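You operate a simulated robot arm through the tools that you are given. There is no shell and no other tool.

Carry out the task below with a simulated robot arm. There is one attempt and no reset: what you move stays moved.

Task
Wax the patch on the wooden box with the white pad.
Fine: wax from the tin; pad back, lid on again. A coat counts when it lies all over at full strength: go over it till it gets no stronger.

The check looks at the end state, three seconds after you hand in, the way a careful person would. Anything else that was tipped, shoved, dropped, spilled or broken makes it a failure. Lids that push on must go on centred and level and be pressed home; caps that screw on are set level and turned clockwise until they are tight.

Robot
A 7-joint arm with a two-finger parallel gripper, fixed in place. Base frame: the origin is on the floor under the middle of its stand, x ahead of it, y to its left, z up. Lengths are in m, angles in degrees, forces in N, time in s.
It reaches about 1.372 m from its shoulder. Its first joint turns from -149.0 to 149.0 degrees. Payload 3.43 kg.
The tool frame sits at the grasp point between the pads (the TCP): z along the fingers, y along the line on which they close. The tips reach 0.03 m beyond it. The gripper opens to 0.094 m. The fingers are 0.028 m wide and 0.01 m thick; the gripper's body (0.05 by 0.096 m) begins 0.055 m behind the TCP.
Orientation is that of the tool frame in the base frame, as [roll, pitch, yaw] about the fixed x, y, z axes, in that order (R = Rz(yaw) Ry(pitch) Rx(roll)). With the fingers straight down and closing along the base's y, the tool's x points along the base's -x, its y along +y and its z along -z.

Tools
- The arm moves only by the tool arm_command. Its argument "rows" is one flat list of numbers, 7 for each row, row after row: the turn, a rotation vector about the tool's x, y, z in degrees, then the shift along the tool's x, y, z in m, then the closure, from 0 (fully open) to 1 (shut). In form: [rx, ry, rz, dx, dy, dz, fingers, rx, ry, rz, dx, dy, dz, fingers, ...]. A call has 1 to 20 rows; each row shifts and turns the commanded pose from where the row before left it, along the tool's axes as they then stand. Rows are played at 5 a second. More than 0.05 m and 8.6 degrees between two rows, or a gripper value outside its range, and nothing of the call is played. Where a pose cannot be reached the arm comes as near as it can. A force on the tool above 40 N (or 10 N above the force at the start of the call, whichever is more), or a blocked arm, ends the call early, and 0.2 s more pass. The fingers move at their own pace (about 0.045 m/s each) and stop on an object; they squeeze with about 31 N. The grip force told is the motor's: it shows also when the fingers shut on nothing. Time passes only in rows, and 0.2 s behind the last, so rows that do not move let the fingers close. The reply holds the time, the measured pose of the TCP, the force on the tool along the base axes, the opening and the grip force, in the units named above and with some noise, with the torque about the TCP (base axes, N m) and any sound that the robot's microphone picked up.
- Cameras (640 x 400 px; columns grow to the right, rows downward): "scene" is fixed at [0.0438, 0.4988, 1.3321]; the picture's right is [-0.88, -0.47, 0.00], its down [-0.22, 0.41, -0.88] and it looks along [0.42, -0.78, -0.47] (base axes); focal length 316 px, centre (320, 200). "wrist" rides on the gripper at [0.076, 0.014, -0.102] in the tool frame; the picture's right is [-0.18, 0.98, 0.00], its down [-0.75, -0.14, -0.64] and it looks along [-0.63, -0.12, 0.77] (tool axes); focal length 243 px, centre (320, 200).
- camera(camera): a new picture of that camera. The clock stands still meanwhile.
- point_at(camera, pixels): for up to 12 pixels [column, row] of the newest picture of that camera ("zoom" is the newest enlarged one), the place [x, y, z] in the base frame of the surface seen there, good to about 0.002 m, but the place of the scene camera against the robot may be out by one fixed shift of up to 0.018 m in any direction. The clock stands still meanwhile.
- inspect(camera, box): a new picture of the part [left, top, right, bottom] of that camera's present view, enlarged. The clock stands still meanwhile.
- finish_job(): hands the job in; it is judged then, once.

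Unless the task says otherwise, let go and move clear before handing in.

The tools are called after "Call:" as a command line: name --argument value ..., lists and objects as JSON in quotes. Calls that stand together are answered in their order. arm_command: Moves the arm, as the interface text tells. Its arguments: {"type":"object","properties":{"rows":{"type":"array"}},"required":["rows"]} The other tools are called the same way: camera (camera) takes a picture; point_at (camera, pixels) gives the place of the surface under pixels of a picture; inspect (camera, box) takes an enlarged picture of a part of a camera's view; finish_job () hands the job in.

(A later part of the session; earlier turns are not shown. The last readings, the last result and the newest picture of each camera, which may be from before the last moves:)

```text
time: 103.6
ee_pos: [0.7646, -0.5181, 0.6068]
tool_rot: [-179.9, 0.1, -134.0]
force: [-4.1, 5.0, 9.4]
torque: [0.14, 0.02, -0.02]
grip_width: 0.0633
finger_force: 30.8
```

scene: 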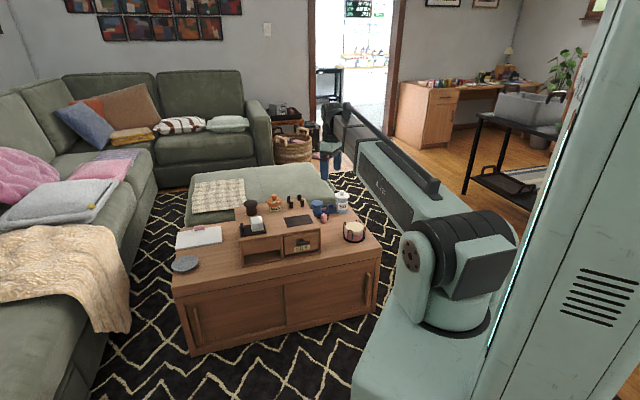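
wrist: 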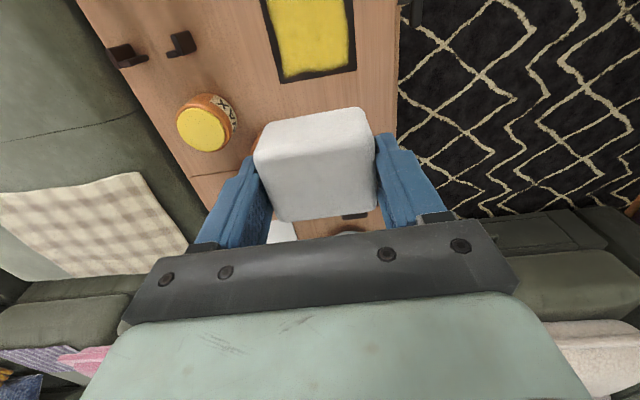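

The crossing kept about 9 N. I lift the pad off and away towards the tray side to look at the whole patch.

Call:
arm_command --rows '[0, 0, 0, 0, 0, -0.005, 1, 0, 0, 0, 0, 0, -0.02, 1, 0, 0, 0, 0, 0, -0.035, 1, 0, 0, 0, 0, 0, -0.035, 1, 0, 0, 0, -0.02, 0.005, -0.035, 1, 0, 0, 0, -0.02, 0.005, 0, 1, 0, 0, 0, -0.02, 0.005, 0, 1, 0, 0, 0, 0, 0, 0, 1]'

Call:
inspect --camera "scene" --box '[280, 205, 325, 235]'

Call:
camera --camera "wrist"

Call:
inspect --camera "scene" --box '[220, 160, 300, 220]'

```text
time: 105.4
ee_pos: [0.7967, -0.4645, 0.739]
tool_rot: [-180.0, 0.1, -133.9]
force: [0.2, 0.2, -0.3]
torque: [-0.02, 0.02, 0.03]
grip_width: 0.0636
finger_force: 30.7
```

```text
13.33 times, centred on (302, 220) of scene
```

zoom: 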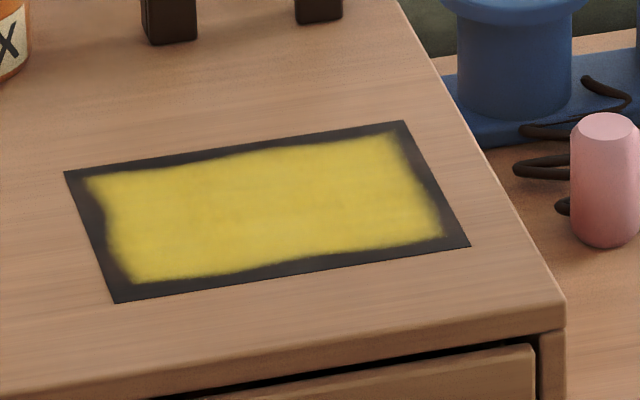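

```text
taken
```

wrist: 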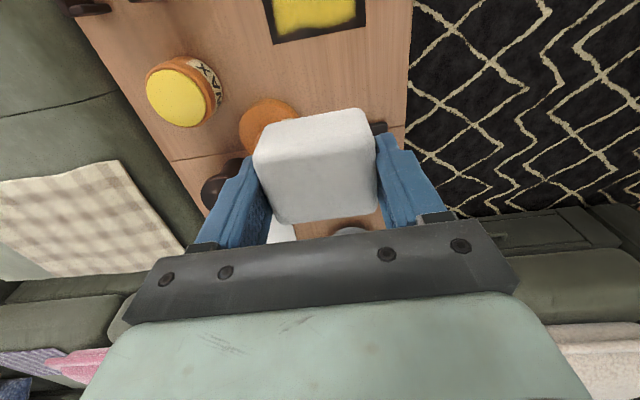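

```text
6.67 times, centred on (260, 190) of scene
```

zoom: 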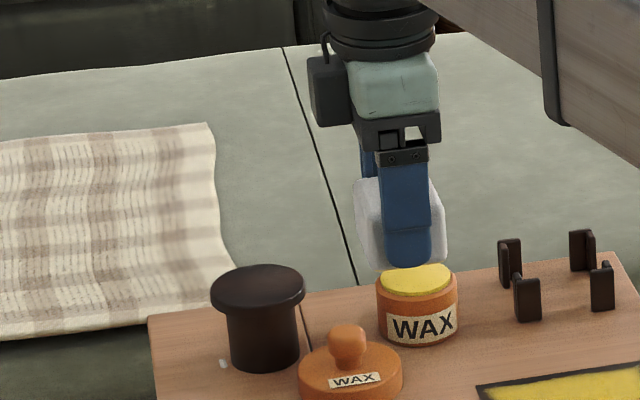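

The patch looks evenly yellow with its ragged rim; the far end (scene zoom 395–445, 140–235) looks a little softer. I'll look at it from straight above with the wrist camera, pad held high.

Call:
arm_command --rows '[0, 0, 0, 0.03, 0, -0.02, 1, 0, 0, 0, 0.03, 0, -0.02, 1, 0, 0, 0, 0.03, 0, -0.02, 1, 0, 0, 0, 0.03, 0, 0, 1, 0, 0, 0, 0, 0, 0, 1]'

Call:
inspect --camera "wrist" --box '[230, 0, 430, 130]'

```text
time: 106.6
ee_pos: [0.7125, -0.5518, 0.7968]
tool_rot: [180.0, 0.1, -133.9]
force: [-0.3, -0.4, 0.1]
torque: [-0.03, 0.0, 0.01]
grip_width: 0.0636
finger_force: 30.8
```

```text
3.08 times, centred on (330, 65) of wrist
```

zoom: 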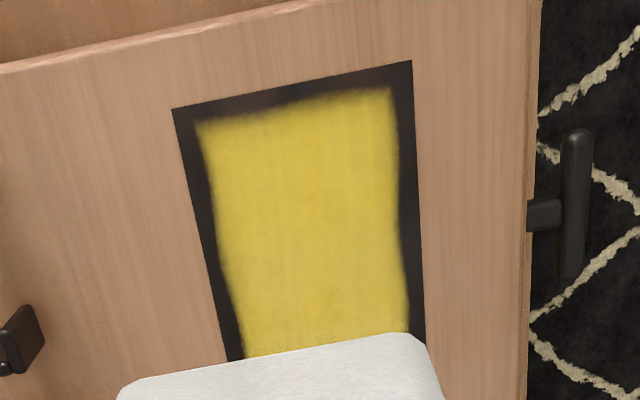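

From above the coat is even; only the far end fades a bit softer, where contact was weak. I'll load the pad once more and go over everything a last time, ends included.

Call:
arm_command --rows '[0, 0, 0, -0.0233, -0.0321, 0, 1, 0, 0, 0, -0.0233, -0.0321, 0, 1, 0, 0, 0, -0.0233, -0.0321, 0, 1, 0, 0, 0, -0.0232, -0.032, 0, 1, 0, 0, 0, 0, 0, 0.03, 1, 0, 0, 0, 0, 0, 0.03, 1, 0, 0, 0, 0, 0, 0.03, 1, 0, 0, 0, 0, 0, 0.03, 1, 0, 0, 0, 0, 0, 0.005, 1, 0, 0, 0, 0, 0, 0, 1]'

Call:
inspect --camera "wrist" --box '[200, 60, 440, 230]'

```text
time: 108.8
ee_pos: [0.8708, -0.572, 0.6716]
tool_rot: [179.9, 0.1, -133.9]
force: [-0.5, -0.1, 0.3]
torque: [-0.01, -0.01, 0.02]
grip_width: 0.0635
finger_force: 30.9
```

```text
2.35 times, centred on (320, 145) of wrist
```

zoom: 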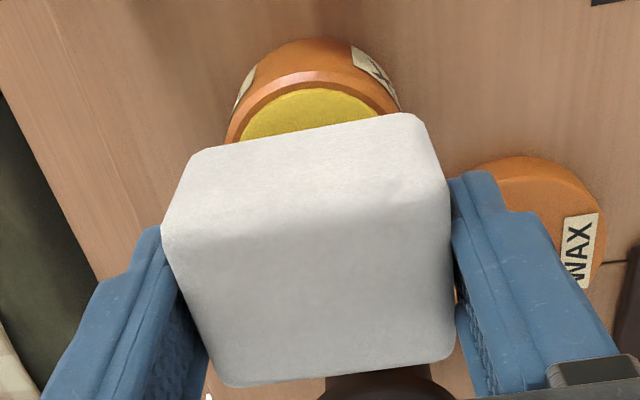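

The pad hangs centred over the tin about 2 cm up. I lower it to the wax in shrinking steps.

Call:
arm_command --rows '[0, 0, 0, 0, 0, 0.01, 1, 0, 0, 0, 0, 0, 0.004, 1, 0, 0, 0, 0, 0, 0.002, 1, 0, 0, 0, 0, 0, 0.001, 1, 0, 0, 0, 0, 0, 0, 1]'

```text
time: 110.0
ee_pos: [0.8704, -0.5726, 0.6566]
tool_rot: [-179.9, 0.1, -133.9]
force: [-0.1, 0.1, 0.0]
torque: [-0.01, 0.0, 0.04]
grip_width: 0.0635
finger_force: 30.8
```

No contact yet at z 0.6566. I step down further.

Call:
arm_command --rows '[0, 0, 0, 0, 0, 0.001, 1, 0, 0, 0, 0, 0, 0.001, 1, 0, 0, 0, 0, 0, 0.0007, 1, 0, 0, 0, 0, 0, 0, 1]'

```text
time: 111.0
ee_pos: [0.8698, -0.5726, 0.6528]
tool_rot: [180.0, 0.1, -133.9]
force: [0.3, -0.6, -0.2]
torque: [0.01, 0.03, -0.01]
grip_width: 0.0633
finger_force: 31.4
```

Still free. I step down again.

Call:
arm_command --rows '[0, 0, 0, 0, 0, 0.0007, 1, 0, 0, 0, 0, 0, 0.0006, 1, 0, 0, 0, 0, 0, 0, 1]'

```text
time: 111.8
ee_pos: [0.8693, -0.5729, 0.6527]
tool_rot: [-179.9, 0.1, -133.9]
force: [0.0, 0.1, 0.8]
torque: [0.01, 0.0, 0.02]
grip_width: 0.0634
finger_force: 30.9
```

Call:
arm_command --rows '[0, 0, 0, 0, 0, 0.0006, 1, 0, 0, 0, 0, 0, 0.0004, 1, 0, 0, 0, 0, 0, 0, 1]'

```text
time: 112.6
ee_pos: [0.8709, -0.5743, 0.6526]
tool_rot: [-179.9, 0.0, -133.9]
force: [2.0, 3.7, 7.7]
torque: [0.09, -0.02, 0.05]
grip_width: 0.0634
finger_force: 31.5
```

Contact with 8 N on the wax. I press a little more, hold over a second, then lift and carry the pad to the far back corner (u 0.062, v 0.908).

Call:
arm_command --rows '[0, 0, 0, 0, 0, 0.0005, 1, 0, 0, 0, 0, 0, 0, 1, 0, 0, 0, 0, 0, 0, 1, 0, 0, 0, 0, 0, 0, 1, 0, 0, 0, 0, 0, 0, 1, 0, 0, 0, 0, 0, 0, 1, 0, 0, 0, 0, 0, -0.003, 1, 0, 0, 0, 0, 0, -0.01, 1, 0, 0, 0, 0, 0, -0.02, 1, 0, 0, 0, 0.0259, 0.0232, 0, 1, 0, 0, 0, 0.0259, 0.0232, 0, 1, 0, 0, 0, 0.0259, 0.0232, 0, 1, 0, 0, 0, 0.0259, 0.0232, 0, 1, 0, 0, 0, 0.026, 0.0233, 0, 1, 0, 0, 0, 0, 0, 0.03, 1, 0, 0, 0, 0, 0, 0.03, 1, 0, 0, 0, 0, 0, 0.01, 1, 0, 0, 0, 0, 0, 0, 1]'

Call:
inspect --camera "scene" --box '[250, 180, 330, 240]'

```text
time: 116.4
ee_pos: [0.6961, -0.587, 0.6128]
tool_rot: [-180.0, 0.1, -133.8]
force: [0.6, 0.3, -0.8]
torque: [0.01, -0.01, 0.03]
grip_width: 0.0632
finger_force: 31.2
```

```text
6.67 times, centred on (290, 210) of scene
```

zoom: 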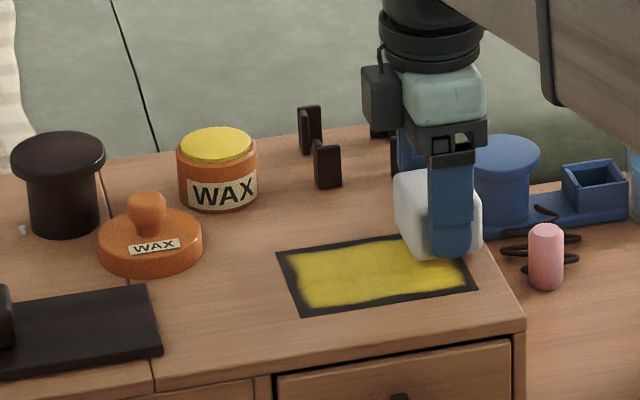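

I'm at u 0.062, v 0.9085, about 4 mm above contact. I lower gently.

Call:
arm_command --rows '[0, 0, 0, 0, 0, 0.002, 1, 0, 0, 0, 0, 0, 0.001, 1, 0, 0, 0, 0, 0, 0.0007, 1, 0, 0, 0, 0, 0, 0.0005, 1, 0, 0, 0, 0, 0, 0, 1]'

```text
time: 117.6
ee_pos: [0.6961, -0.587, 0.6087]
tool_rot: [-180.0, 0.0, -133.9]
force: [1.5, -1.1, 0.0]
torque: [0.0, -0.03, -0.01]
grip_width: 0.0632
finger_force: 30.9
```

Just short of contact. I step down 0.5 mm at a time.

Call:
arm_command --rows '[0, 0, 0, 0, 0, 0.0005, 1, 0, 0, 0, 0, 0, 0.0005, 1, 0, 0, 0, 0, 0, 0, 1]'

```text
time: 118.4
ee_pos: [0.6962, -0.5873, 0.6079]
tool_rot: [-180.0, 0.1, -133.9]
force: [-0.6, 0.5, 2.1]
torque: [-0.03, 0.06, 0.02]
grip_width: 0.0634
finger_force: 31.2
```

Light contact. I press 0.6 mm more and cross the far end from back to front.

Call:
arm_command --rows '[0, 0, 0, 0, 0, 0.0006, 1, 0, 0, 0, 0.003, 0, 0, 1, 0, 0, 0, 0, 0.008, 0, 1, 0, 0, 0, 0, 0.008, 0, 1, 0, 0, 0, 0, 0.008, 0, 1, 0, 0, 0, 0, 0.008, 0, 1, 0, 0, 0, 0, 0.008, 0, 1, 0, 0, 0, 0, 0.006, 0, 1]'

Call:
inspect --camera "scene" --box '[280, 205, 325, 235]'

```text
time: 120.2
ee_pos: [0.6617, -0.5574, 0.6073]
tool_rot: [-179.9, 0.1, -133.9]
force: [2.4, -4.3, 9.9]
torque: [-0.07, 0.03, 0.01]
grip_width: 0.0635
finger_force: 31.0
```

```text
13.33 times, centred on (302, 220) of scene
```

zoom: 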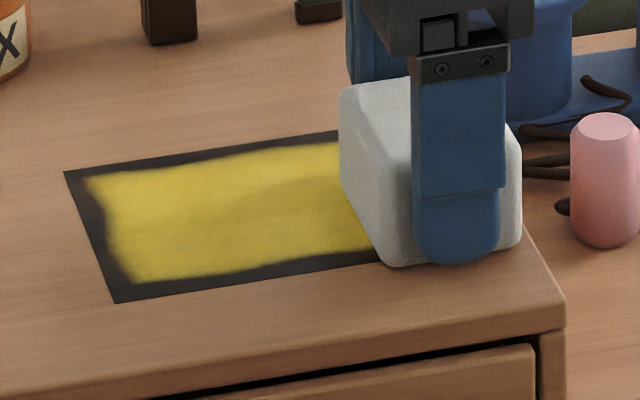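

10 N held across the end. Now along the front row towards the near end, half way first.

Call:
arm_command --rows '[0, 0, 0, -0.01, 0, 0, 1, 0, 0, 0, -0.01, 0, 0, 1, 0, 0, 0, -0.01, 0, 0, 1, 0, 0, 0, -0.01, 0, 0, 1, 0, 0, 0, -0.01, 0, 0, 1]'

```text
time: 121.4
ee_pos: [0.695, -0.5214, 0.6067]
tool_rot: [-180.0, -0.1, -133.9]
force: [-8.9, -9.6, 29.4]
torque: [-0.05, 0.32, 0.09]
grip_width: 0.0635
finger_force: 31.0
```

The press rose to 29 N; I ease up 0.6 mm and go on to the near end.

Call:
arm_command --rows '[0, 0, 0, 0, 0, -0.0005, 1, 0, 0, 0, -0.01, 0, 0, 1, 0, 0, 0, -0.01, 0, 0, 1, 0, 0, 0, -0.01, 0, 0, 1, 0, 0, 0, -0.01, 0, 0, 1, 0, 0, 0, -0.01, 0, 0, 1]'

```text
time: 122.8
ee_pos: [0.7309, -0.4833, 0.606]
tool_rot: [-180.0, 0.0, -133.9]
force: [-1.7, -2.2, 4.1]
torque: [0.01, -0.01, -0.02]
grip_width: 0.0632
finger_force: 31.2
```

At the near front corner with 4 N. I press slightly more, shift to the middle row (v 0.886) and stroke towards the far end.

Call:
arm_command --rows '[0, 0, 0, 0, 0, 0.0005, 1, 0, 0, 0, 0, -0.008, 0, 1, 0, 0, 0, 0, -0.008, 0, 1, 0, 0, 0, 0, -0.008, 0, 1, 0, 0, 0, 0.01, 0, 0, 1, 0, 0, 0, 0.01, 0, 0, 1, 0, 0, 0, 0.01, 0, 0, 1, 0, 0, 0, 0.01, 0, 0, 1]'

```text
time: 124.6
ee_pos: [0.7197, -0.5314, 0.6066]
tool_rot: [-180.0, -0.1, -133.9]
force: [3.1, 1.7, 5.3]
torque: [0.05, -0.14, 0.01]
grip_width: 0.0634
finger_force: 31.2
```

5 N at u 0.12. I press 0.3 mm more and continue along the middle row.

Call:
arm_command --rows '[0, 0, 0, 0, 0, 0.0003, 1, 0, 0, 0, 0.01, 0, 0, 1, 0, 0, 0, 0.01, 0, 0, 1, 0, 0, 0, 0.01, 0, 0, 1, 0, 0, 0, 0.01, 0, 0, 1, 0, 0, 0, 0.01, 0, 0, 1, 0, 0, 0, 0.008, 0, 0, 1]'

```text
time: 126.2
ee_pos: [0.6807, -0.5732, 0.6072]
tool_rot: [-179.9, 0.0, -133.8]
force: [5.2, 4.5, 13.2]
torque: [0.07, -0.01, -0.05]
grip_width: 0.0636
finger_force: 31.1
```

13 N at the far end. I shift to the back row (v 0.910) and stroke to the near end.

Call:
arm_command --rows '[0, 0, 0, 0, -0.008, 0, 1, 0, 0, 0, 0, -0.008, 0, 1, 0, 0, 0, 0, -0.006, 0, 1, 0, 0, 0, -0.01, 0, 0, 1, 0, 0, 0, -0.01, 0, 0, 1, 0, 0, 0, -0.01, 0, 0, 1, 0, 0, 0, -0.01, 0, 0, 1]'

```text
time: 127.8
ee_pos: [0.7231, -0.5595, 0.6075]
tool_rot: [-179.9, 0.1, -133.9]
force: [0.6, -0.6, 0.7]
torque: [-0.05, 0.04, -0.04]
grip_width: 0.0636
finger_force: 30.7
```

Contact is nearly lost (0.7 N). I lower 0.8 mm, go back over the missed part and forward again.

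Call:
arm_command --rows '[0, 0, 0, 0, 0, 0.0005, 1, 0, 0, 0, 0, 0, 0.0004, 1, 0, 0, 0, 0.01, 0, 0, 1, 0, 0, 0, 0.01, 0, 0, 1, 0, 0, 0, 0.01, 0, 0, 1, 0, 0, 0, 0.007, 0, 0, 1]'

```text
time: 129.2
ee_pos: [0.6971, -0.583, 0.6068]
tool_rot: [-179.8, 0.1, -133.9]
force: [12.0, 11.5, 34.5]
torque: [0.23, -0.08, -0.03]
grip_width: 0.0632
finger_force: 31.2
```

34 N at the far end, so I ease up 0.5 mm and stroke along the back row to the near end.

Call:
arm_command --rows '[0, 0, 0, 0, 0, -0.0005, 1, 0, 0, 0, -0.01, 0, 0, 1, 0, 0, 0, -0.01, 0, 0, 1, 0, 0, 0, -0.01, 0, 0, 1, 0, 0, 0, -0.01, 0, 0, 1, 0, 0, 0, -0.01, 0, 0, 1]'

```text
time: 130.6
ee_pos: [0.7324, -0.5477, 0.6068]
tool_rot: [180.0, 0.1, -133.8]
force: [-3.0, -0.7, 5.5]
torque: [-0.21, -0.03, -0.07]
grip_width: 0.0635
finger_force: 31.2
```

Call:
arm_command --rows '[0, 0, 0, 0, 0, 0.0004, 1, 0, 0, 0, -0.01, 0, 0, 1, 0, 0, 0, -0.01, 0, 0, 1, 0, 0, 0, -0.01, 0, 0, 1, 0, 0, 0, -0.01, 0, 0, 1, 0, 0, 0, -0.008, 0, 0, 1]'

Call:
inspect --camera "scene" --box '[280, 205, 325, 235]'

```text
time: 132.0
ee_pos: [0.7658, -0.5148, 0.6061]
tool_rot: [-180.0, 0.0, -133.8]
force: [-4.9, -5.3, 12.6]
torque: [-0.04, 0.14, 0.02]
grip_width: 0.0631
finger_force: 31.0
```

```text
13.33 times, centred on (302, 220) of scene
```

zoom: 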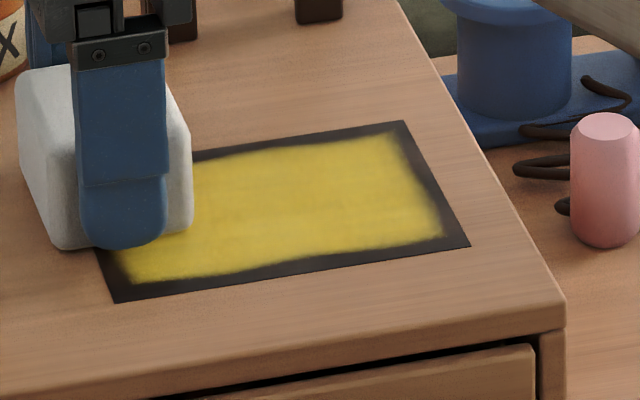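

The back row is done with 13 N and the coat looks the same as before. I cross the near end from back to front, then lift and look from above.

Call:
arm_command --rows '[0, 0, 0, -0.002, 0.008, 0, 1, 0, 0, 0, 0, 0.008, 0, 1, 0, 0, 0, 0, 0.008, 0, 1, 0, 0, 0, 0, 0.008, 0, 1, 0, 0, 0, 0, 0.008, 0, 1, 0, 0, 0, 0, 0.006, 0, 1]'

```text
time: 133.4
ee_pos: [0.7336, -0.4823, 0.607]
tool_rot: [-179.7, 0.1, -134.0]
force: [8.8, -6.8, 23.8]
torque: [-0.05, -0.13, -0.01]
grip_width: 0.0632
finger_force: 31.1
```

Contact held (24 N). I lift high and view the patch from the same place above as before to compare.

Call:
arm_command --rows '[0, 0, 0, 0, 0, -0.005, 1, 0, 0, 0, 0, 0, -0.025, 1, 0, 0, 0, 0, 0, -0.04, 1, 0, 0, 0, 0.02, -0.011, -0.04, 1, 0, 0, 0, 0.022, -0.011, -0.04, 1, 0, 0, 0, 0.022, -0.011, -0.04, 1, 0, 0, 0, 0, 0, 0, 1]'

Call:
inspect --camera "wrist" --box '[230, 0, 430, 130]'

Call:
inspect --camera "scene" --box '[280, 205, 325, 235]'

```text
time: 135.0
ee_pos: [0.7116, -0.5539, 0.7955]
tool_rot: [179.9, 0.2, -134.0]
force: [-0.4, 0.5, -0.5]
torque: [0.02, 0.02, -0.03]
grip_width: 0.0636
finger_force: 30.8
```

```text
3.08 times, centred on (330, 65) of wrist
```

zoom: 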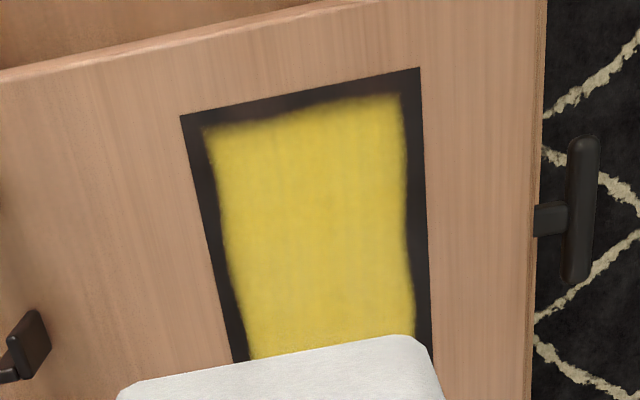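

```text
13.33 times, centred on (302, 220) of scene
```

zoom: 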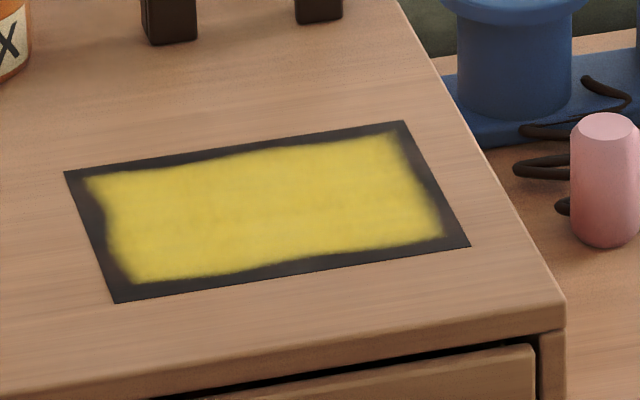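

The coat is identical to before this last pass, in both views, so it gets no stronger. Now I carry the pad back over its tray (u 0.300, v 0.8665).

Call:
arm_command --rows '[0, 0, 0, -0.03375, 0.0049, 0, 1, 0, 0, 0, -0.03375, 0.0049, 0, 1, 0, 0, 0, -0.03375, 0.0049, 0.01, 1, 0, 0, 0, -0.03375, 0.0049, 0.02, 1, 0, 0, 0, -0.03375, 0.0049, 0.02, 1, 0, 0, 0, -0.03375, 0.005, 0.02, 1, 0, 0, 0, 0, 0, 0.02, 1, 0, 0, 0, 0, 0, 0.02, 1, 0, 0, 0, 0, 0, 0.02, 1, 0, 0, 0, 0, 0, 0, 1]'

Call:
inspect --camera "wrist" --box '[190, 40, 450, 230]'

Call:
inspect --camera "scene" --box '[220, 190, 300, 250]'

```text
time: 137.2
ee_pos: [0.8306, -0.3817, 0.6657]
tool_rot: [-180.0, 0.1, -133.9]
force: [-1.4, -0.3, -0.2]
torque: [-0.01, 0.0, -0.04]
grip_width: 0.0633
finger_force: 31.1
```

```text
2.11 times, centred on (320, 135) of wrist
```

zoom: 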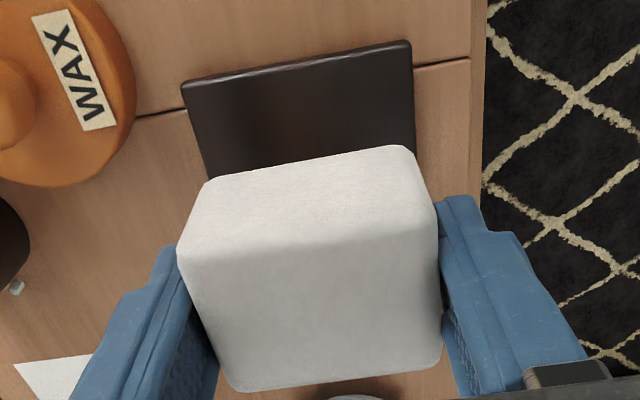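

```text
6.67 times, centred on (260, 220) of scene
```

zoom: 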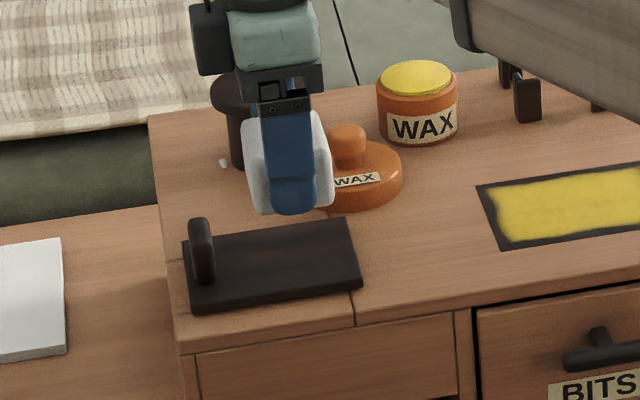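

The pad is over the tray, about 5 cm up. I take one more pose reading to average out the noise before lowering.

Call:
arm_command --rows '[0, 0, 0, 0, 0, 0, 1, 0, 0, 0, 0, 0, 0, 1]'

Call:
arm_command --rows '[0, 0, 0, 0, 0, 0, 1]'

Call:
arm_command --rows '[0, 0, 0, 0, 0, 0, 1]'

```text
time: 137.8
ee_pos: [0.832, -0.3833, 0.6655]
tool_rot: [179.9, 0.2, -133.9]
force: [-0.2, 0.6, -0.2]
torque: [0.02, -0.01, 0.03]
grip_width: 0.0636
finger_force: 31.7
```

```text
time: 138.2
ee_pos: [0.8313, -0.3833, 0.6662]
tool_rot: [180.0, 0.1, -133.9]
force: [-1.2, 0.2, -0.3]
torque: [0.02, 0.02, 0.0]
grip_width: 0.0633
finger_force: 31.2
```

```text
time: 138.6
ee_pos: [0.8316, -0.3838, 0.6666]
tool_rot: [-180.0, 0.1, -134.0]
force: [-0.4, -0.2, 0.2]
torque: [0.01, 0.02, 0.02]
grip_width: 0.0634
finger_force: 30.5
```

The averaged position is (0.8314, -0.3830), about 4 mm off the original grasp point, so I correct and lower to just above the tray.

Call:
arm_command --rows '[0, 0, 0, 0.0034, -0.0026, 0.015, 1, 0, 0, 0, 0, 0, 0.015, 1, 0, 0, 0, 0, 0, 0.01, 1, 0, 0, 0, 0, 0, 0.004, 1, 0, 0, 0, 0, 0, 0, 1]'

Call:
inspect --camera "scene" --box '[230, 205, 280, 240]'

Call:
inspect --camera "wrist" --box '[190, 40, 450, 230]'

```text
time: 139.8
ee_pos: [0.8313, -0.3901, 0.6211]
tool_rot: [179.9, 0.1, -133.9]
force: [0.4, 1.1, 0.9]
torque: [-0.01, -0.03, 0.06]
grip_width: 0.0633
finger_force: 30.4
```

```text
11.43 times, centred on (255, 222) of scene
```

zoom: 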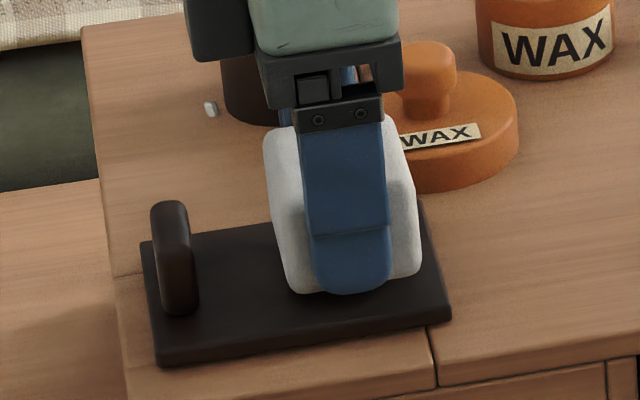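

```text
2.11 times, centred on (320, 135) of wrist
```

zoom: 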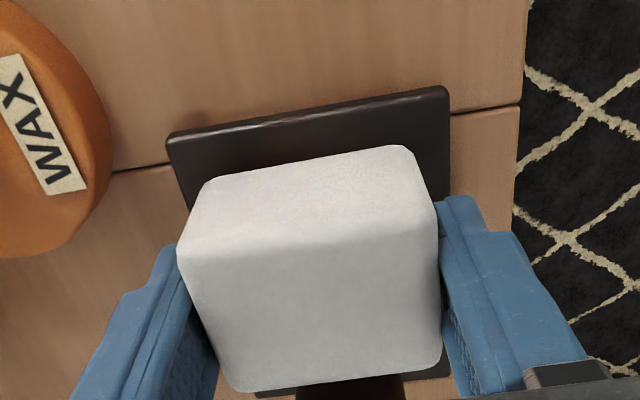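

The pad is centred over the tray just above it. I lower in 1 mm steps to feel the tray.

Call:
arm_command --rows '[0, 0, 0, 0, 0, 0.001, 1, 0, 0, 0, 0, 0, 0.001, 1, 0, 0, 0, 0, 0, 0, 1]'

```text
time: 140.6
ee_pos: [0.8321, -0.3876, 0.6194]
tool_rot: [-180.0, 0.1, -133.9]
force: [0.0, 0.6, 0.0]
torque: [0.0, 0.01, 0.01]
grip_width: 0.0636
finger_force: 31.4
```

Call:
arm_command --rows '[0, 0, 0, 0, 0, 0.001, 1, 0, 0, 0, 0, 0, 0.001, 1, 0, 0, 0, 0, 0, 0, 1]'

```text
time: 141.4
ee_pos: [0.831, -0.3874, 0.6178]
tool_rot: [-180.0, 0.1, -133.9]
force: [0.3, 0.2, -1.0]
torque: [0.01, 0.02, 0.0]
grip_width: 0.0633
finger_force: 30.5
```

Still no touch at z 0.6178. I go on down carefully.

Call:
arm_command --rows '[0, 0, 0, 0, 0, 0.001, 1, 0, 0, 0, 0, 0, 0.0007, 1, 0, 0, 0, 0, 0, 0, 1]'

```text
time: 142.2
ee_pos: [0.8303, -0.3876, 0.6166]
tool_rot: [-180.0, 0.1, -133.9]
force: [0.4, 0.0, -0.2]
torque: [-0.03, 0.04, -0.02]
grip_width: 0.0635
finger_force: 31.1
```

Call:
arm_command --rows '[0, 0, 0, 0, 0, 0.0007, 1, 0, 0, 0, 0, 0, 0.0007, 1, 0, 0, 0, 0, 0, 0, 1]'

```text
time: 143.0
ee_pos: [0.8321, -0.3884, 0.6168]
tool_rot: [-179.8, 0.0, -133.8]
force: [-0.9, 1.7, 8.3]
torque: [0.09, 0.06, -0.04]
grip_width: 0.0634
finger_force: 30.2
```

The pad stands on the tray (8 N). I ease off 0.5 mm, open the fingers and rise straight up.

Call:
arm_command --rows '[0, 0, 0, 0, 0, -0.0005, 1, 0, 0, 0, 0, 0, 0, 0.3, 0, 0, 0, 0, 0, 0, 0.15, 0, 0, 0, 0, 0, 0, 0.05, 0, 0, 0, 0, 0, 0, 0.05, 0, 0, 0, 0, 0, -0.005, 0.05, 0, 0, 0, 0, 0, -0.015, 0.05, 0, 0, 0, 0, 0, -0.03, 0.05, 0, 0, 0, 0, 0, -0.03, 0.05, 0, 0, 0, 0, 0, -0.03, 0.05, 0, 0, 0, 0, 0, 0, 0.05]'

Call:
inspect --camera "wrist" --box '[190, 20, 450, 210]'

Call:
inspect --camera "scene" --box '[225, 195, 305, 245]'

```text
time: 145.4
ee_pos: [0.8302, -0.3865, 0.7236]
tool_rot: [-180.0, 0.2, -133.9]
force: [0.2, -0.2, -0.1]
torque: [-0.03, 0.02, 0.03]
grip_width: 0.0894
finger_force: 0.1
```

```text
2.11 times, centred on (320, 115) of wrist
```

zoom: 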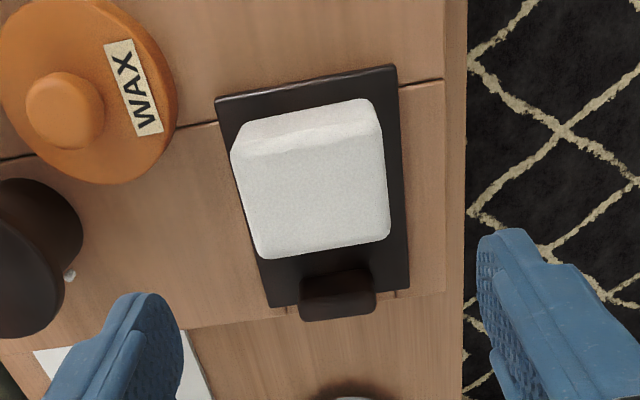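

```text
8.00 times, centred on (265, 220) of scene
```

zoom: 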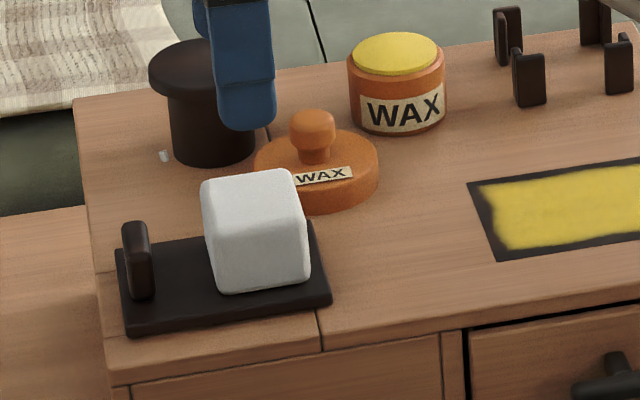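

The pad is back on its tray as it was at the start. Now I move above the lid and look for the knob's exact place.

Call:
arm_command --rows '[0, 0, 0, 0.0173, -0.0302, 0, 0.05, 0, 0, 0, 0.0173, -0.0302, 0, 0.2, 0, 0, 0, 0.0173, -0.0302, 0, 0.3, 0, 0, 0, 0, 0, 0, 0.36, 0, 0, 0, 0, 0, 0, 0.36]'

Call:
inspect --camera "wrist" --box '[190, 20, 450, 210]'

```text
time: 146.6
ee_pos: [0.8606, -0.4869, 0.7222]
tool_rot: [180.0, 0.1, -133.9]
force: [-0.1, 0.4, -0.5]
torque: [-0.01, 0.01, 0.0]
grip_width: 0.0602
finger_force: 0.1
```

```text
2.11 times, centred on (320, 115) of wrist
```

zoom: 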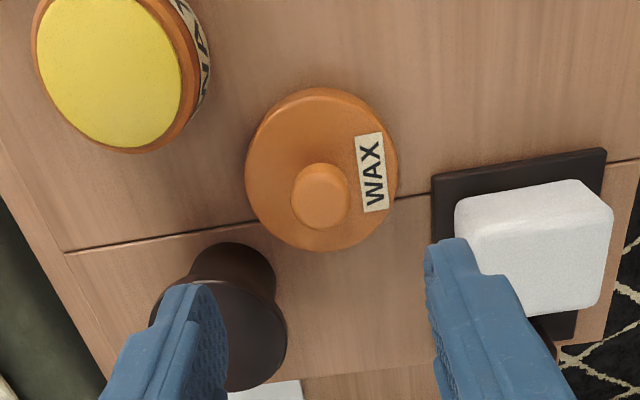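

The lid is centred below (knob at zoom 320,195). I measure the knob, lid rim and the tin's wax disc for placing it back.

Call:
point_at --camera "zoom" --pixels '[[320, 195], [297, 198], [344, 198], [320, 175], [320, 222], [250, 175], [393, 215], [320, 95], [318, 245], [380, 135], [265, 225], [110, 75]]'

Call:
point_at --camera "zoom" --pixels '[[42, 65], [180, 85], [135, 146], [60, 118], [160, 20], [175, 125], [34, 60], [190, 88], [140, 152], [55, 10], [105, 70]]'

```text
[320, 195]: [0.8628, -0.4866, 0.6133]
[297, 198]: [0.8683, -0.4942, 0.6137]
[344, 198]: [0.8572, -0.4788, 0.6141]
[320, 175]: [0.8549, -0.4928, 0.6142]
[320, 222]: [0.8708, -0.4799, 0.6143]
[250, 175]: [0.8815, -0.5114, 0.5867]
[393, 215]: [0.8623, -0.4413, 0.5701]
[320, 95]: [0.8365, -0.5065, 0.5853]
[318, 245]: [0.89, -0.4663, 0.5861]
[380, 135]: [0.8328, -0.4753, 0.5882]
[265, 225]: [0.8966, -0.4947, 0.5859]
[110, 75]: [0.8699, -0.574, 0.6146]
```

```text
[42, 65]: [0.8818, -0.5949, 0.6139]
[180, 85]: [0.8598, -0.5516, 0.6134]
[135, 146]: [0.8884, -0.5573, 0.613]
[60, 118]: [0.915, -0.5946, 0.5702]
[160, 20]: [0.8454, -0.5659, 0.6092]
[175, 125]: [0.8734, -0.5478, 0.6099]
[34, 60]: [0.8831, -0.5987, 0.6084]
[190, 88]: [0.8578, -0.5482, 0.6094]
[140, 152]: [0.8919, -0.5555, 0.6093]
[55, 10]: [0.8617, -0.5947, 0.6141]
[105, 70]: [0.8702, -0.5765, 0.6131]
```

The knob is at (0.863, -0.4865), right under the TCP, and the tin centre at about (0.870, -0.574). I descend around the knob with fingers 6 cm open.

Call:
arm_command --rows '[0, 0, 0, 0, 0, 0.03, 0.36, 0, 0, 0, 0, 0, 0.03, 0.36, 0, 0, 0, 0, 0, 0.025, 0.36, 0, 0, 0, 0, 0, 0.015, 0.36, 0, 0, 0, 0, 0, 0, 0.36, 0, 0, 0, 0, 0, 0, 0.36]'

Call:
inspect --camera "wrist" --box '[190, 60, 450, 230]'

```text
time: 148.0
ee_pos: [0.8606, -0.4875, 0.6232]
tool_rot: [180.0, 0.1, -134.0]
force: [0.0, 0.4, -0.3]
torque: [-0.02, -0.01, 0.01]
grip_width: 0.0601
finger_force: 0.1
```

```text
2.35 times, centred on (320, 145) of wrist
```

zoom: 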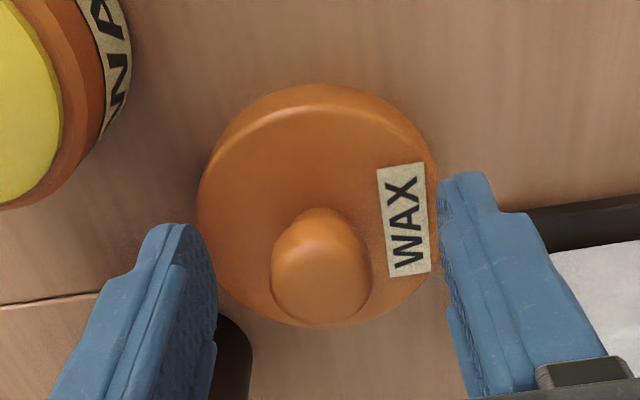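

The knob sits centred between the fingers (zoom 320,277). I close on it.

Call:
arm_command --rows '[0, 0, 0, 0, 0, 0.001, 0.5, 0, 0, 0, 0, 0, 0, 0.65, 0, 0, 0, 0, 0, 0, 1, 0, 0, 0, 0, 0, 0, 1, 0, 0, 0, 0, 0, 0, 1, 0, 0, 0, 0, 0, 0, 1]'

```text
time: 149.4
ee_pos: [0.8605, -0.4875, 0.623]
tool_rot: [179.9, 0.1, -133.8]
force: [0.9, -0.5, 0.5]
torque: [-0.03, -0.02, 0.02]
grip_width: 0.0238
finger_force: 31.3
```

The knob is gripped (0.0238). I lift the lid, carry it over the tin and stop about 1–2 cm above to check the alignment.

Call:
arm_command --rows '[0, 0, 0, 0, 0, -0.005, 1, 0, 0, 0, 0, 0, -0.02, 1, 0, 0, 0, 0, 0, -0.03, 1, 0, 0, 0, 0, 0, -0.035, 1, 0, 0, 0, 0.0196, -0.0221, 0, 1, 0, 0, 0, 0.0197, -0.0221, 0, 1, 0, 0, 0, 0.0197, -0.0221, 0, 1, 0, 0, 0, 0, 0, 0.02, 1, 0, 0, 0, 0, 0, 0, 1]'

Call:
inspect --camera "wrist" --box '[190, 40, 450, 210]'

Call:
inspect --camera "scene" --box '[250, 180, 300, 220]'

```text
time: 151.4
ee_pos: [0.8703, -0.575, 0.6949]
tool_rot: [180.0, 0.1, -133.9]
force: [-0.3, 0.0, -0.2]
torque: [0.01, 0.01, -0.01]
grip_width: 0.0236
finger_force: 30.6
```

```text
2.35 times, centred on (320, 125) of wrist
```

zoom: 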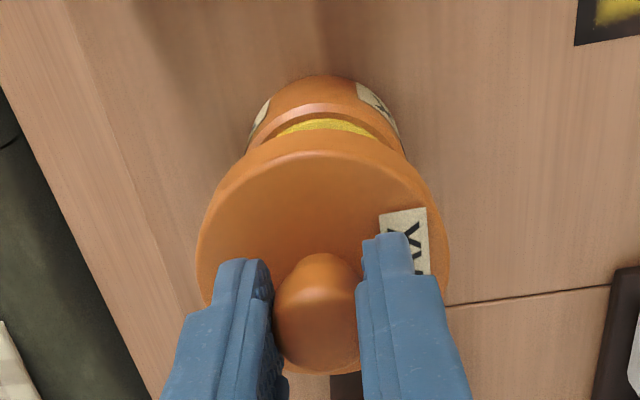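

```text
10.00 times, centred on (275, 200) of scene
```

zoom: 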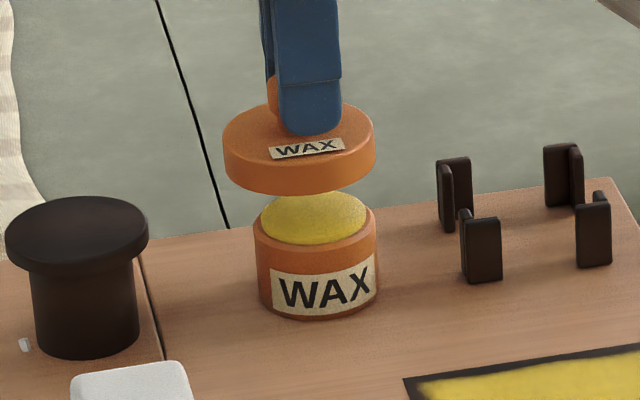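

The lid hangs over the tin with only a small offset. I enlarge the wrist view to judge the alignment of lid and tin edges more precisely.

Call:
inspect --camera "wrist" --box '[260, 60, 380, 140]'

Call:
inspect --camera "scene" --box '[260, 185, 290, 215]'

```text
5.00 times, centred on (320, 100) of wrist
```

zoom: 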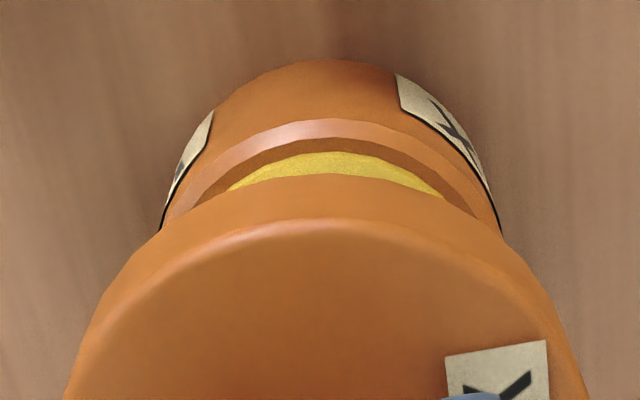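

```text
13.33 times, centred on (275, 200) of scene
```

zoom: 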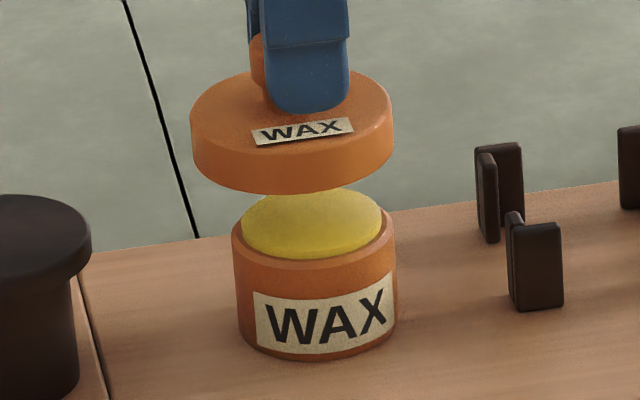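

The lid seems 1–2 mm too far along +u and about 0.6 mm along +v. I correct by that and lower until the skirt is just above the rim.

Call:
arm_command --rows '[0, 0, 0, 0.0014, 0.0007, 0.01, 1, 0, 0, 0, 0, 0, 0.01, 1, 0, 0, 0, 0, 0, 0.006, 1, 0, 0, 0, 0, 0, 0, 1]'

Call:
inspect --camera "wrist" --box '[260, 60, 380, 140]'

Call:
inspect --camera "scene" --box '[260, 185, 290, 215]'

```text
time: 152.4
ee_pos: [0.8684, -0.575, 0.6689]
tool_rot: [180.0, 0.1, -133.9]
force: [0.6, -0.4, 0.0]
torque: [-0.03, 0.02, 0.01]
grip_width: 0.0235
finger_force: 31.0
```

```text
5.00 times, centred on (320, 100) of wrist
```

zoom: 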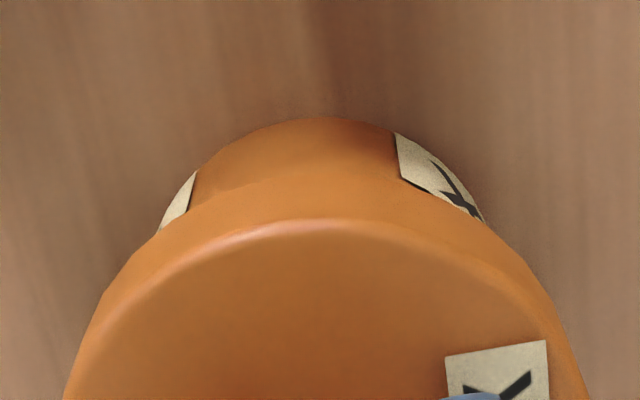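

```text
13.33 times, centred on (275, 200) of scene
```

zoom: 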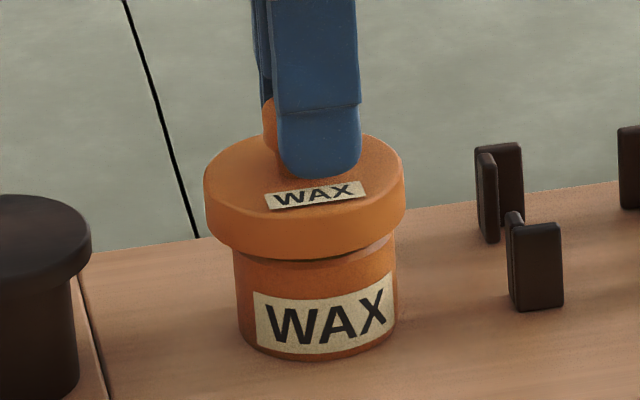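

The lid is now aligned with the tin in both views (scene lid centre 304, tin 315, as the perspective expects). I lower it slowly and watch the side forces.

Call:
arm_command --rows '[0, 0, 0, 0, 0, 0.002, 1, 0, 0, 0, 0, 0, 0.002, 1, 0, 0, 0, 0, 0, 0.001, 1, 0, 0, 0, 0, 0, 0, 1]'

```text
time: 153.4
ee_pos: [0.8687, -0.5767, 0.6626]
tool_rot: [179.9, 0.1, -133.9]
force: [0.2, -0.6, -0.2]
torque: [0.02, 0.01, 0.0]
grip_width: 0.0237
finger_force: 30.6
```

No force yet at z 0.6626. I continue in 1 mm steps.

Call:
arm_command --rows '[0, 0, 0, 0, 0, 0.001, 1, 0, 0, 0, 0, 0, 0.001, 1, 0, 0, 0, 0, 0, 0.001, 1, 0, 0, 0, 0, 0, 0, 1]'

```text
time: 154.4
ee_pos: [0.8671, -0.5764, 0.659]
tool_rot: [180.0, 0.2, -134.0]
force: [-0.4, -0.5, -0.5]
torque: [0.02, 0.04, 0.01]
grip_width: 0.0236
finger_force: 30.9
```

Still no force, so the skirt slips around the rim freely. I continue down in 1 mm steps.

Call:
arm_command --rows '[0, 0, 0, 0, 0, 0.001, 1, 0, 0, 0, 0, 0, 0.001, 1, 0, 0, 0, 0, 0, 0, 1]'

```text
time: 155.2
ee_pos: [0.8674, -0.5754, 0.6589]
tool_rot: [-180.0, 0.1, -133.9]
force: [-0.6, 0.3, -0.3]
torque: [0.01, -0.03, -0.01]
grip_width: 0.0236
finger_force: 31.3
```

Call:
arm_command --rows '[0, 0, 0, 0, 0, 0.001, 1, 0, 0, 0, 0, 0, 0, 1]'

Call:
inspect --camera "scene" --box '[260, 185, 290, 215]'

```text
time: 155.8
ee_pos: [0.8659, -0.5772, 0.6563]
tool_rot: [180.0, 0.1, -133.9]
force: [-0.3, -0.3, 0.2]
torque: [0.01, -0.01, 0.02]
grip_width: 0.0236
finger_force: 30.5
```

```text
13.33 times, centred on (275, 200) of scene
```

zoom: 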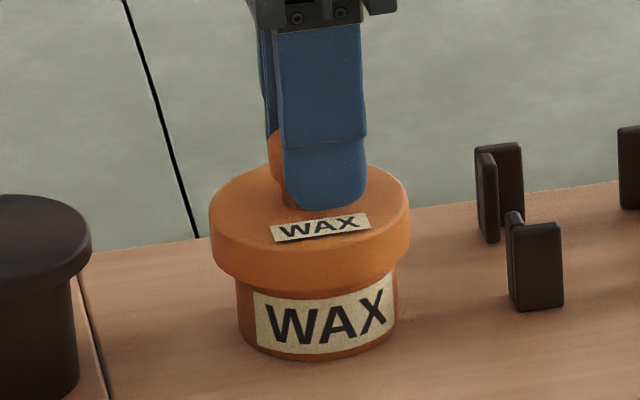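

The lid sits around the rim, level and centred, nearly down. I press on in 1 mm steps until resistance and a snap.

Call:
arm_command --rows '[0, 0, 0, 0, 0, 0.001, 1, 0, 0, 0, 0, 0, 0, 1]'

```text
time: 156.4
ee_pos: [0.866, -0.5765, 0.6545]
tool_rot: [-180.0, 0.1, -133.9]
force: [-0.5, 0.3, -0.3]
torque: [0.03, -0.02, 0.01]
grip_width: 0.0237
finger_force: 30.8
```

Call:
arm_command --rows '[0, 0, 0, 0, 0, 0.001, 1, 0, 0, 0, 0, 0, 0, 1]'

```text
time: 157.0
ee_pos: [0.8662, -0.5771, 0.6555]
tool_rot: [-179.8, 0.0, -133.9]
force: [-1.3, -2.3, 5.4]
torque: [-0.07, 0.06, 0.0]
grip_width: 0.0238
finger_force: 31.7
heard: snap
```

A snap was heard with a 5 N push. I press another millimetre to be sure that it is fully home.

Call:
arm_command --rows '[0, 0, 0, 0, 0, 0.0008, 1, 0, 0, 0, 0, 0, 0.0004, 1, 0, 0, 0, 0, 0, 0, 1]'

Call:
inspect --camera "scene" --box '[260, 185, 290, 215]'

```text
time: 157.8
ee_pos: [0.8664, -0.5767, 0.6567]
tool_rot: [-179.9, 0.1, -133.9]
force: [-1.4, -4.2, 20.2]
torque: [-0.1, 0.01, 0.01]
grip_width: 0.0236
finger_force: 30.6
```

```text
13.33 times, centred on (275, 200) of scene
```

zoom: 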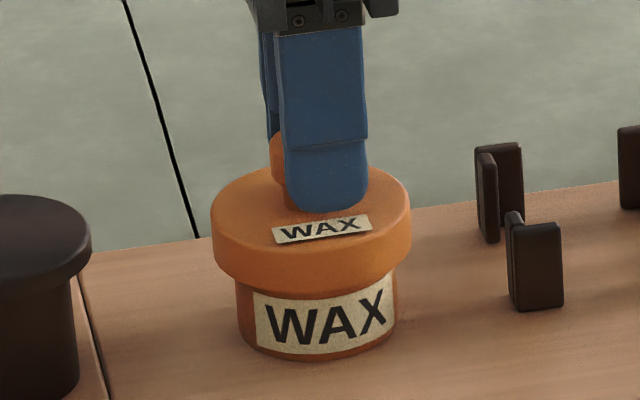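

It holds firm at 20 N, so the lid is seated. I ease off, open the fingers and rise.

Call:
arm_command --rows '[0, 0, 0, 0, 0, -0.001, 1, 0, 0, 0, 0, 0, 0, 0.7, 0, 0, 0, 0, 0, 0, 0.5, 0, 0, 0, 0, 0, 0, 0.36, 0, 0, 0, 0, 0, 0, 0.36, 0, 0, 0, 0, 0, -0.01, 0.36, 0, 0, 0, 0, 0, -0.03, 0.36, 0, 0, 0, 0, 0, -0.03, 0.36, 0, 0, 0, 0, 0, -0.03, 0.36, 0, 0, 0, 0, 0, 0, 0.36]'

Call:
inspect --camera "wrist" --box '[190, 20, 450, 210]'

Call:
inspect --camera "scene" --box '[260, 185, 290, 215]'

```text
time: 160.0
ee_pos: [0.8668, -0.5763, 0.7544]
tool_rot: [179.9, 0.1, -133.9]
force: [0.0, -0.4, -0.1]
torque: [0.0, 0.0, 0.0]
grip_width: 0.06
finger_force: 0.1
```

```text
2.11 times, centred on (320, 115) of wrist
```

zoom: 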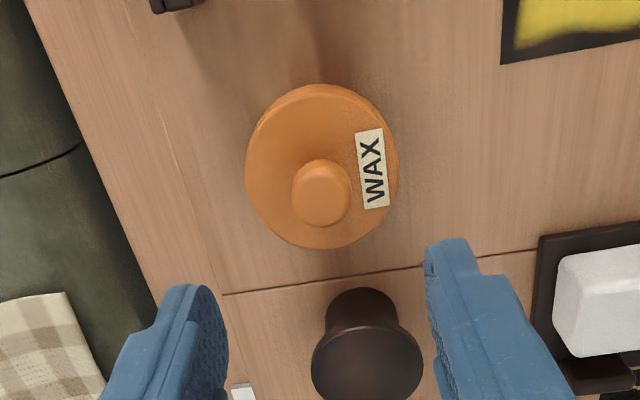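

```text
13.33 times, centred on (275, 200) of scene
```

zoom: 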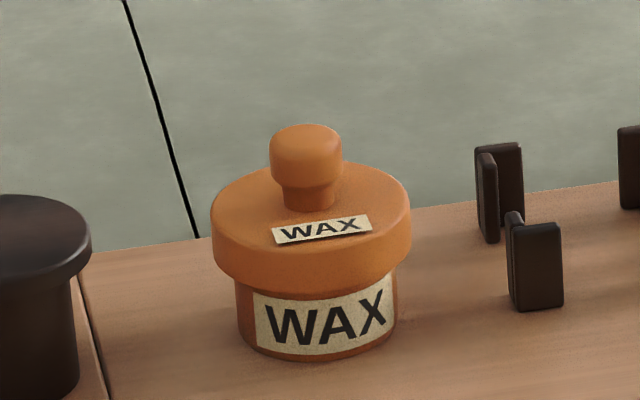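

The lid sits on the tin and looks level. I measure its top at several points to confirm height and level against the start (0.620 lid, 0.6465 knob).

Call:
inspect --camera "wrist" --box '[270, 40, 370, 150]'

Call:
point_at --camera "zoom" --pixels '[[320, 180], [320, 70], [160, 160], [440, 200], [320, 345], [200, 300], [420, 100], [200, 90]]'

```text
3.64 times, centred on (320, 95) of wrist
```

zoom: 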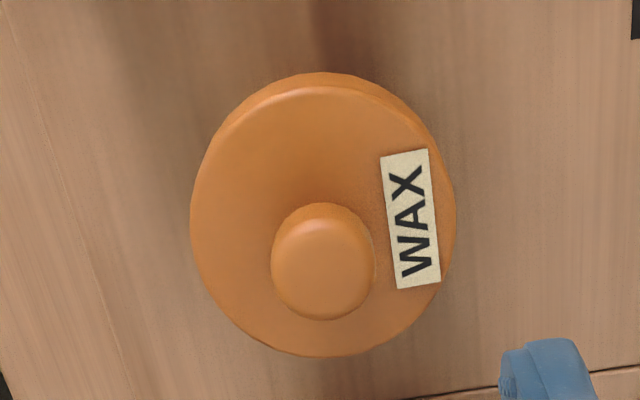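

```text
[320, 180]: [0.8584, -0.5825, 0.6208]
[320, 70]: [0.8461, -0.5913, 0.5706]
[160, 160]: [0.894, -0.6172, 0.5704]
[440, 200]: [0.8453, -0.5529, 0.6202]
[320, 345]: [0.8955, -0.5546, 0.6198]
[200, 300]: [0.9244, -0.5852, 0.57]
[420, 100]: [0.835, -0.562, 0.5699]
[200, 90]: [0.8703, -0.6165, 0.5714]
```

Call:
point_at --camera "zoom" --pixels '[[320, 105], [215, 200], [245, 310], [320, 345], [415, 300], [440, 220], [400, 130], [250, 130], [323, 265], [300, 265], [345, 265]]'

Call:
camera --camera "scene"

```text
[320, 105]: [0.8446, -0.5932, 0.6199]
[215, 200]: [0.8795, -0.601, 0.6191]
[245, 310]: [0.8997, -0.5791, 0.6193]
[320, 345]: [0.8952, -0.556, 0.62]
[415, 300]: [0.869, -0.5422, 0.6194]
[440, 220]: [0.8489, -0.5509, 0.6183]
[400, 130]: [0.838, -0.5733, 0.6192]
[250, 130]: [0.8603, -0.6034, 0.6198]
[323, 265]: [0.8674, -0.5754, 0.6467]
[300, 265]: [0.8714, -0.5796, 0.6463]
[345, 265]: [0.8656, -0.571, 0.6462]
```

```text
taken
```

scene: 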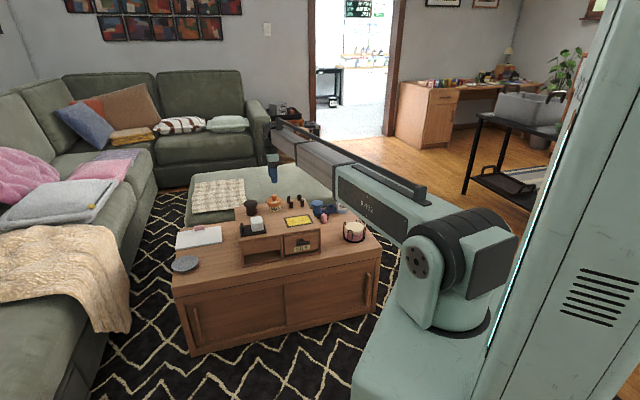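

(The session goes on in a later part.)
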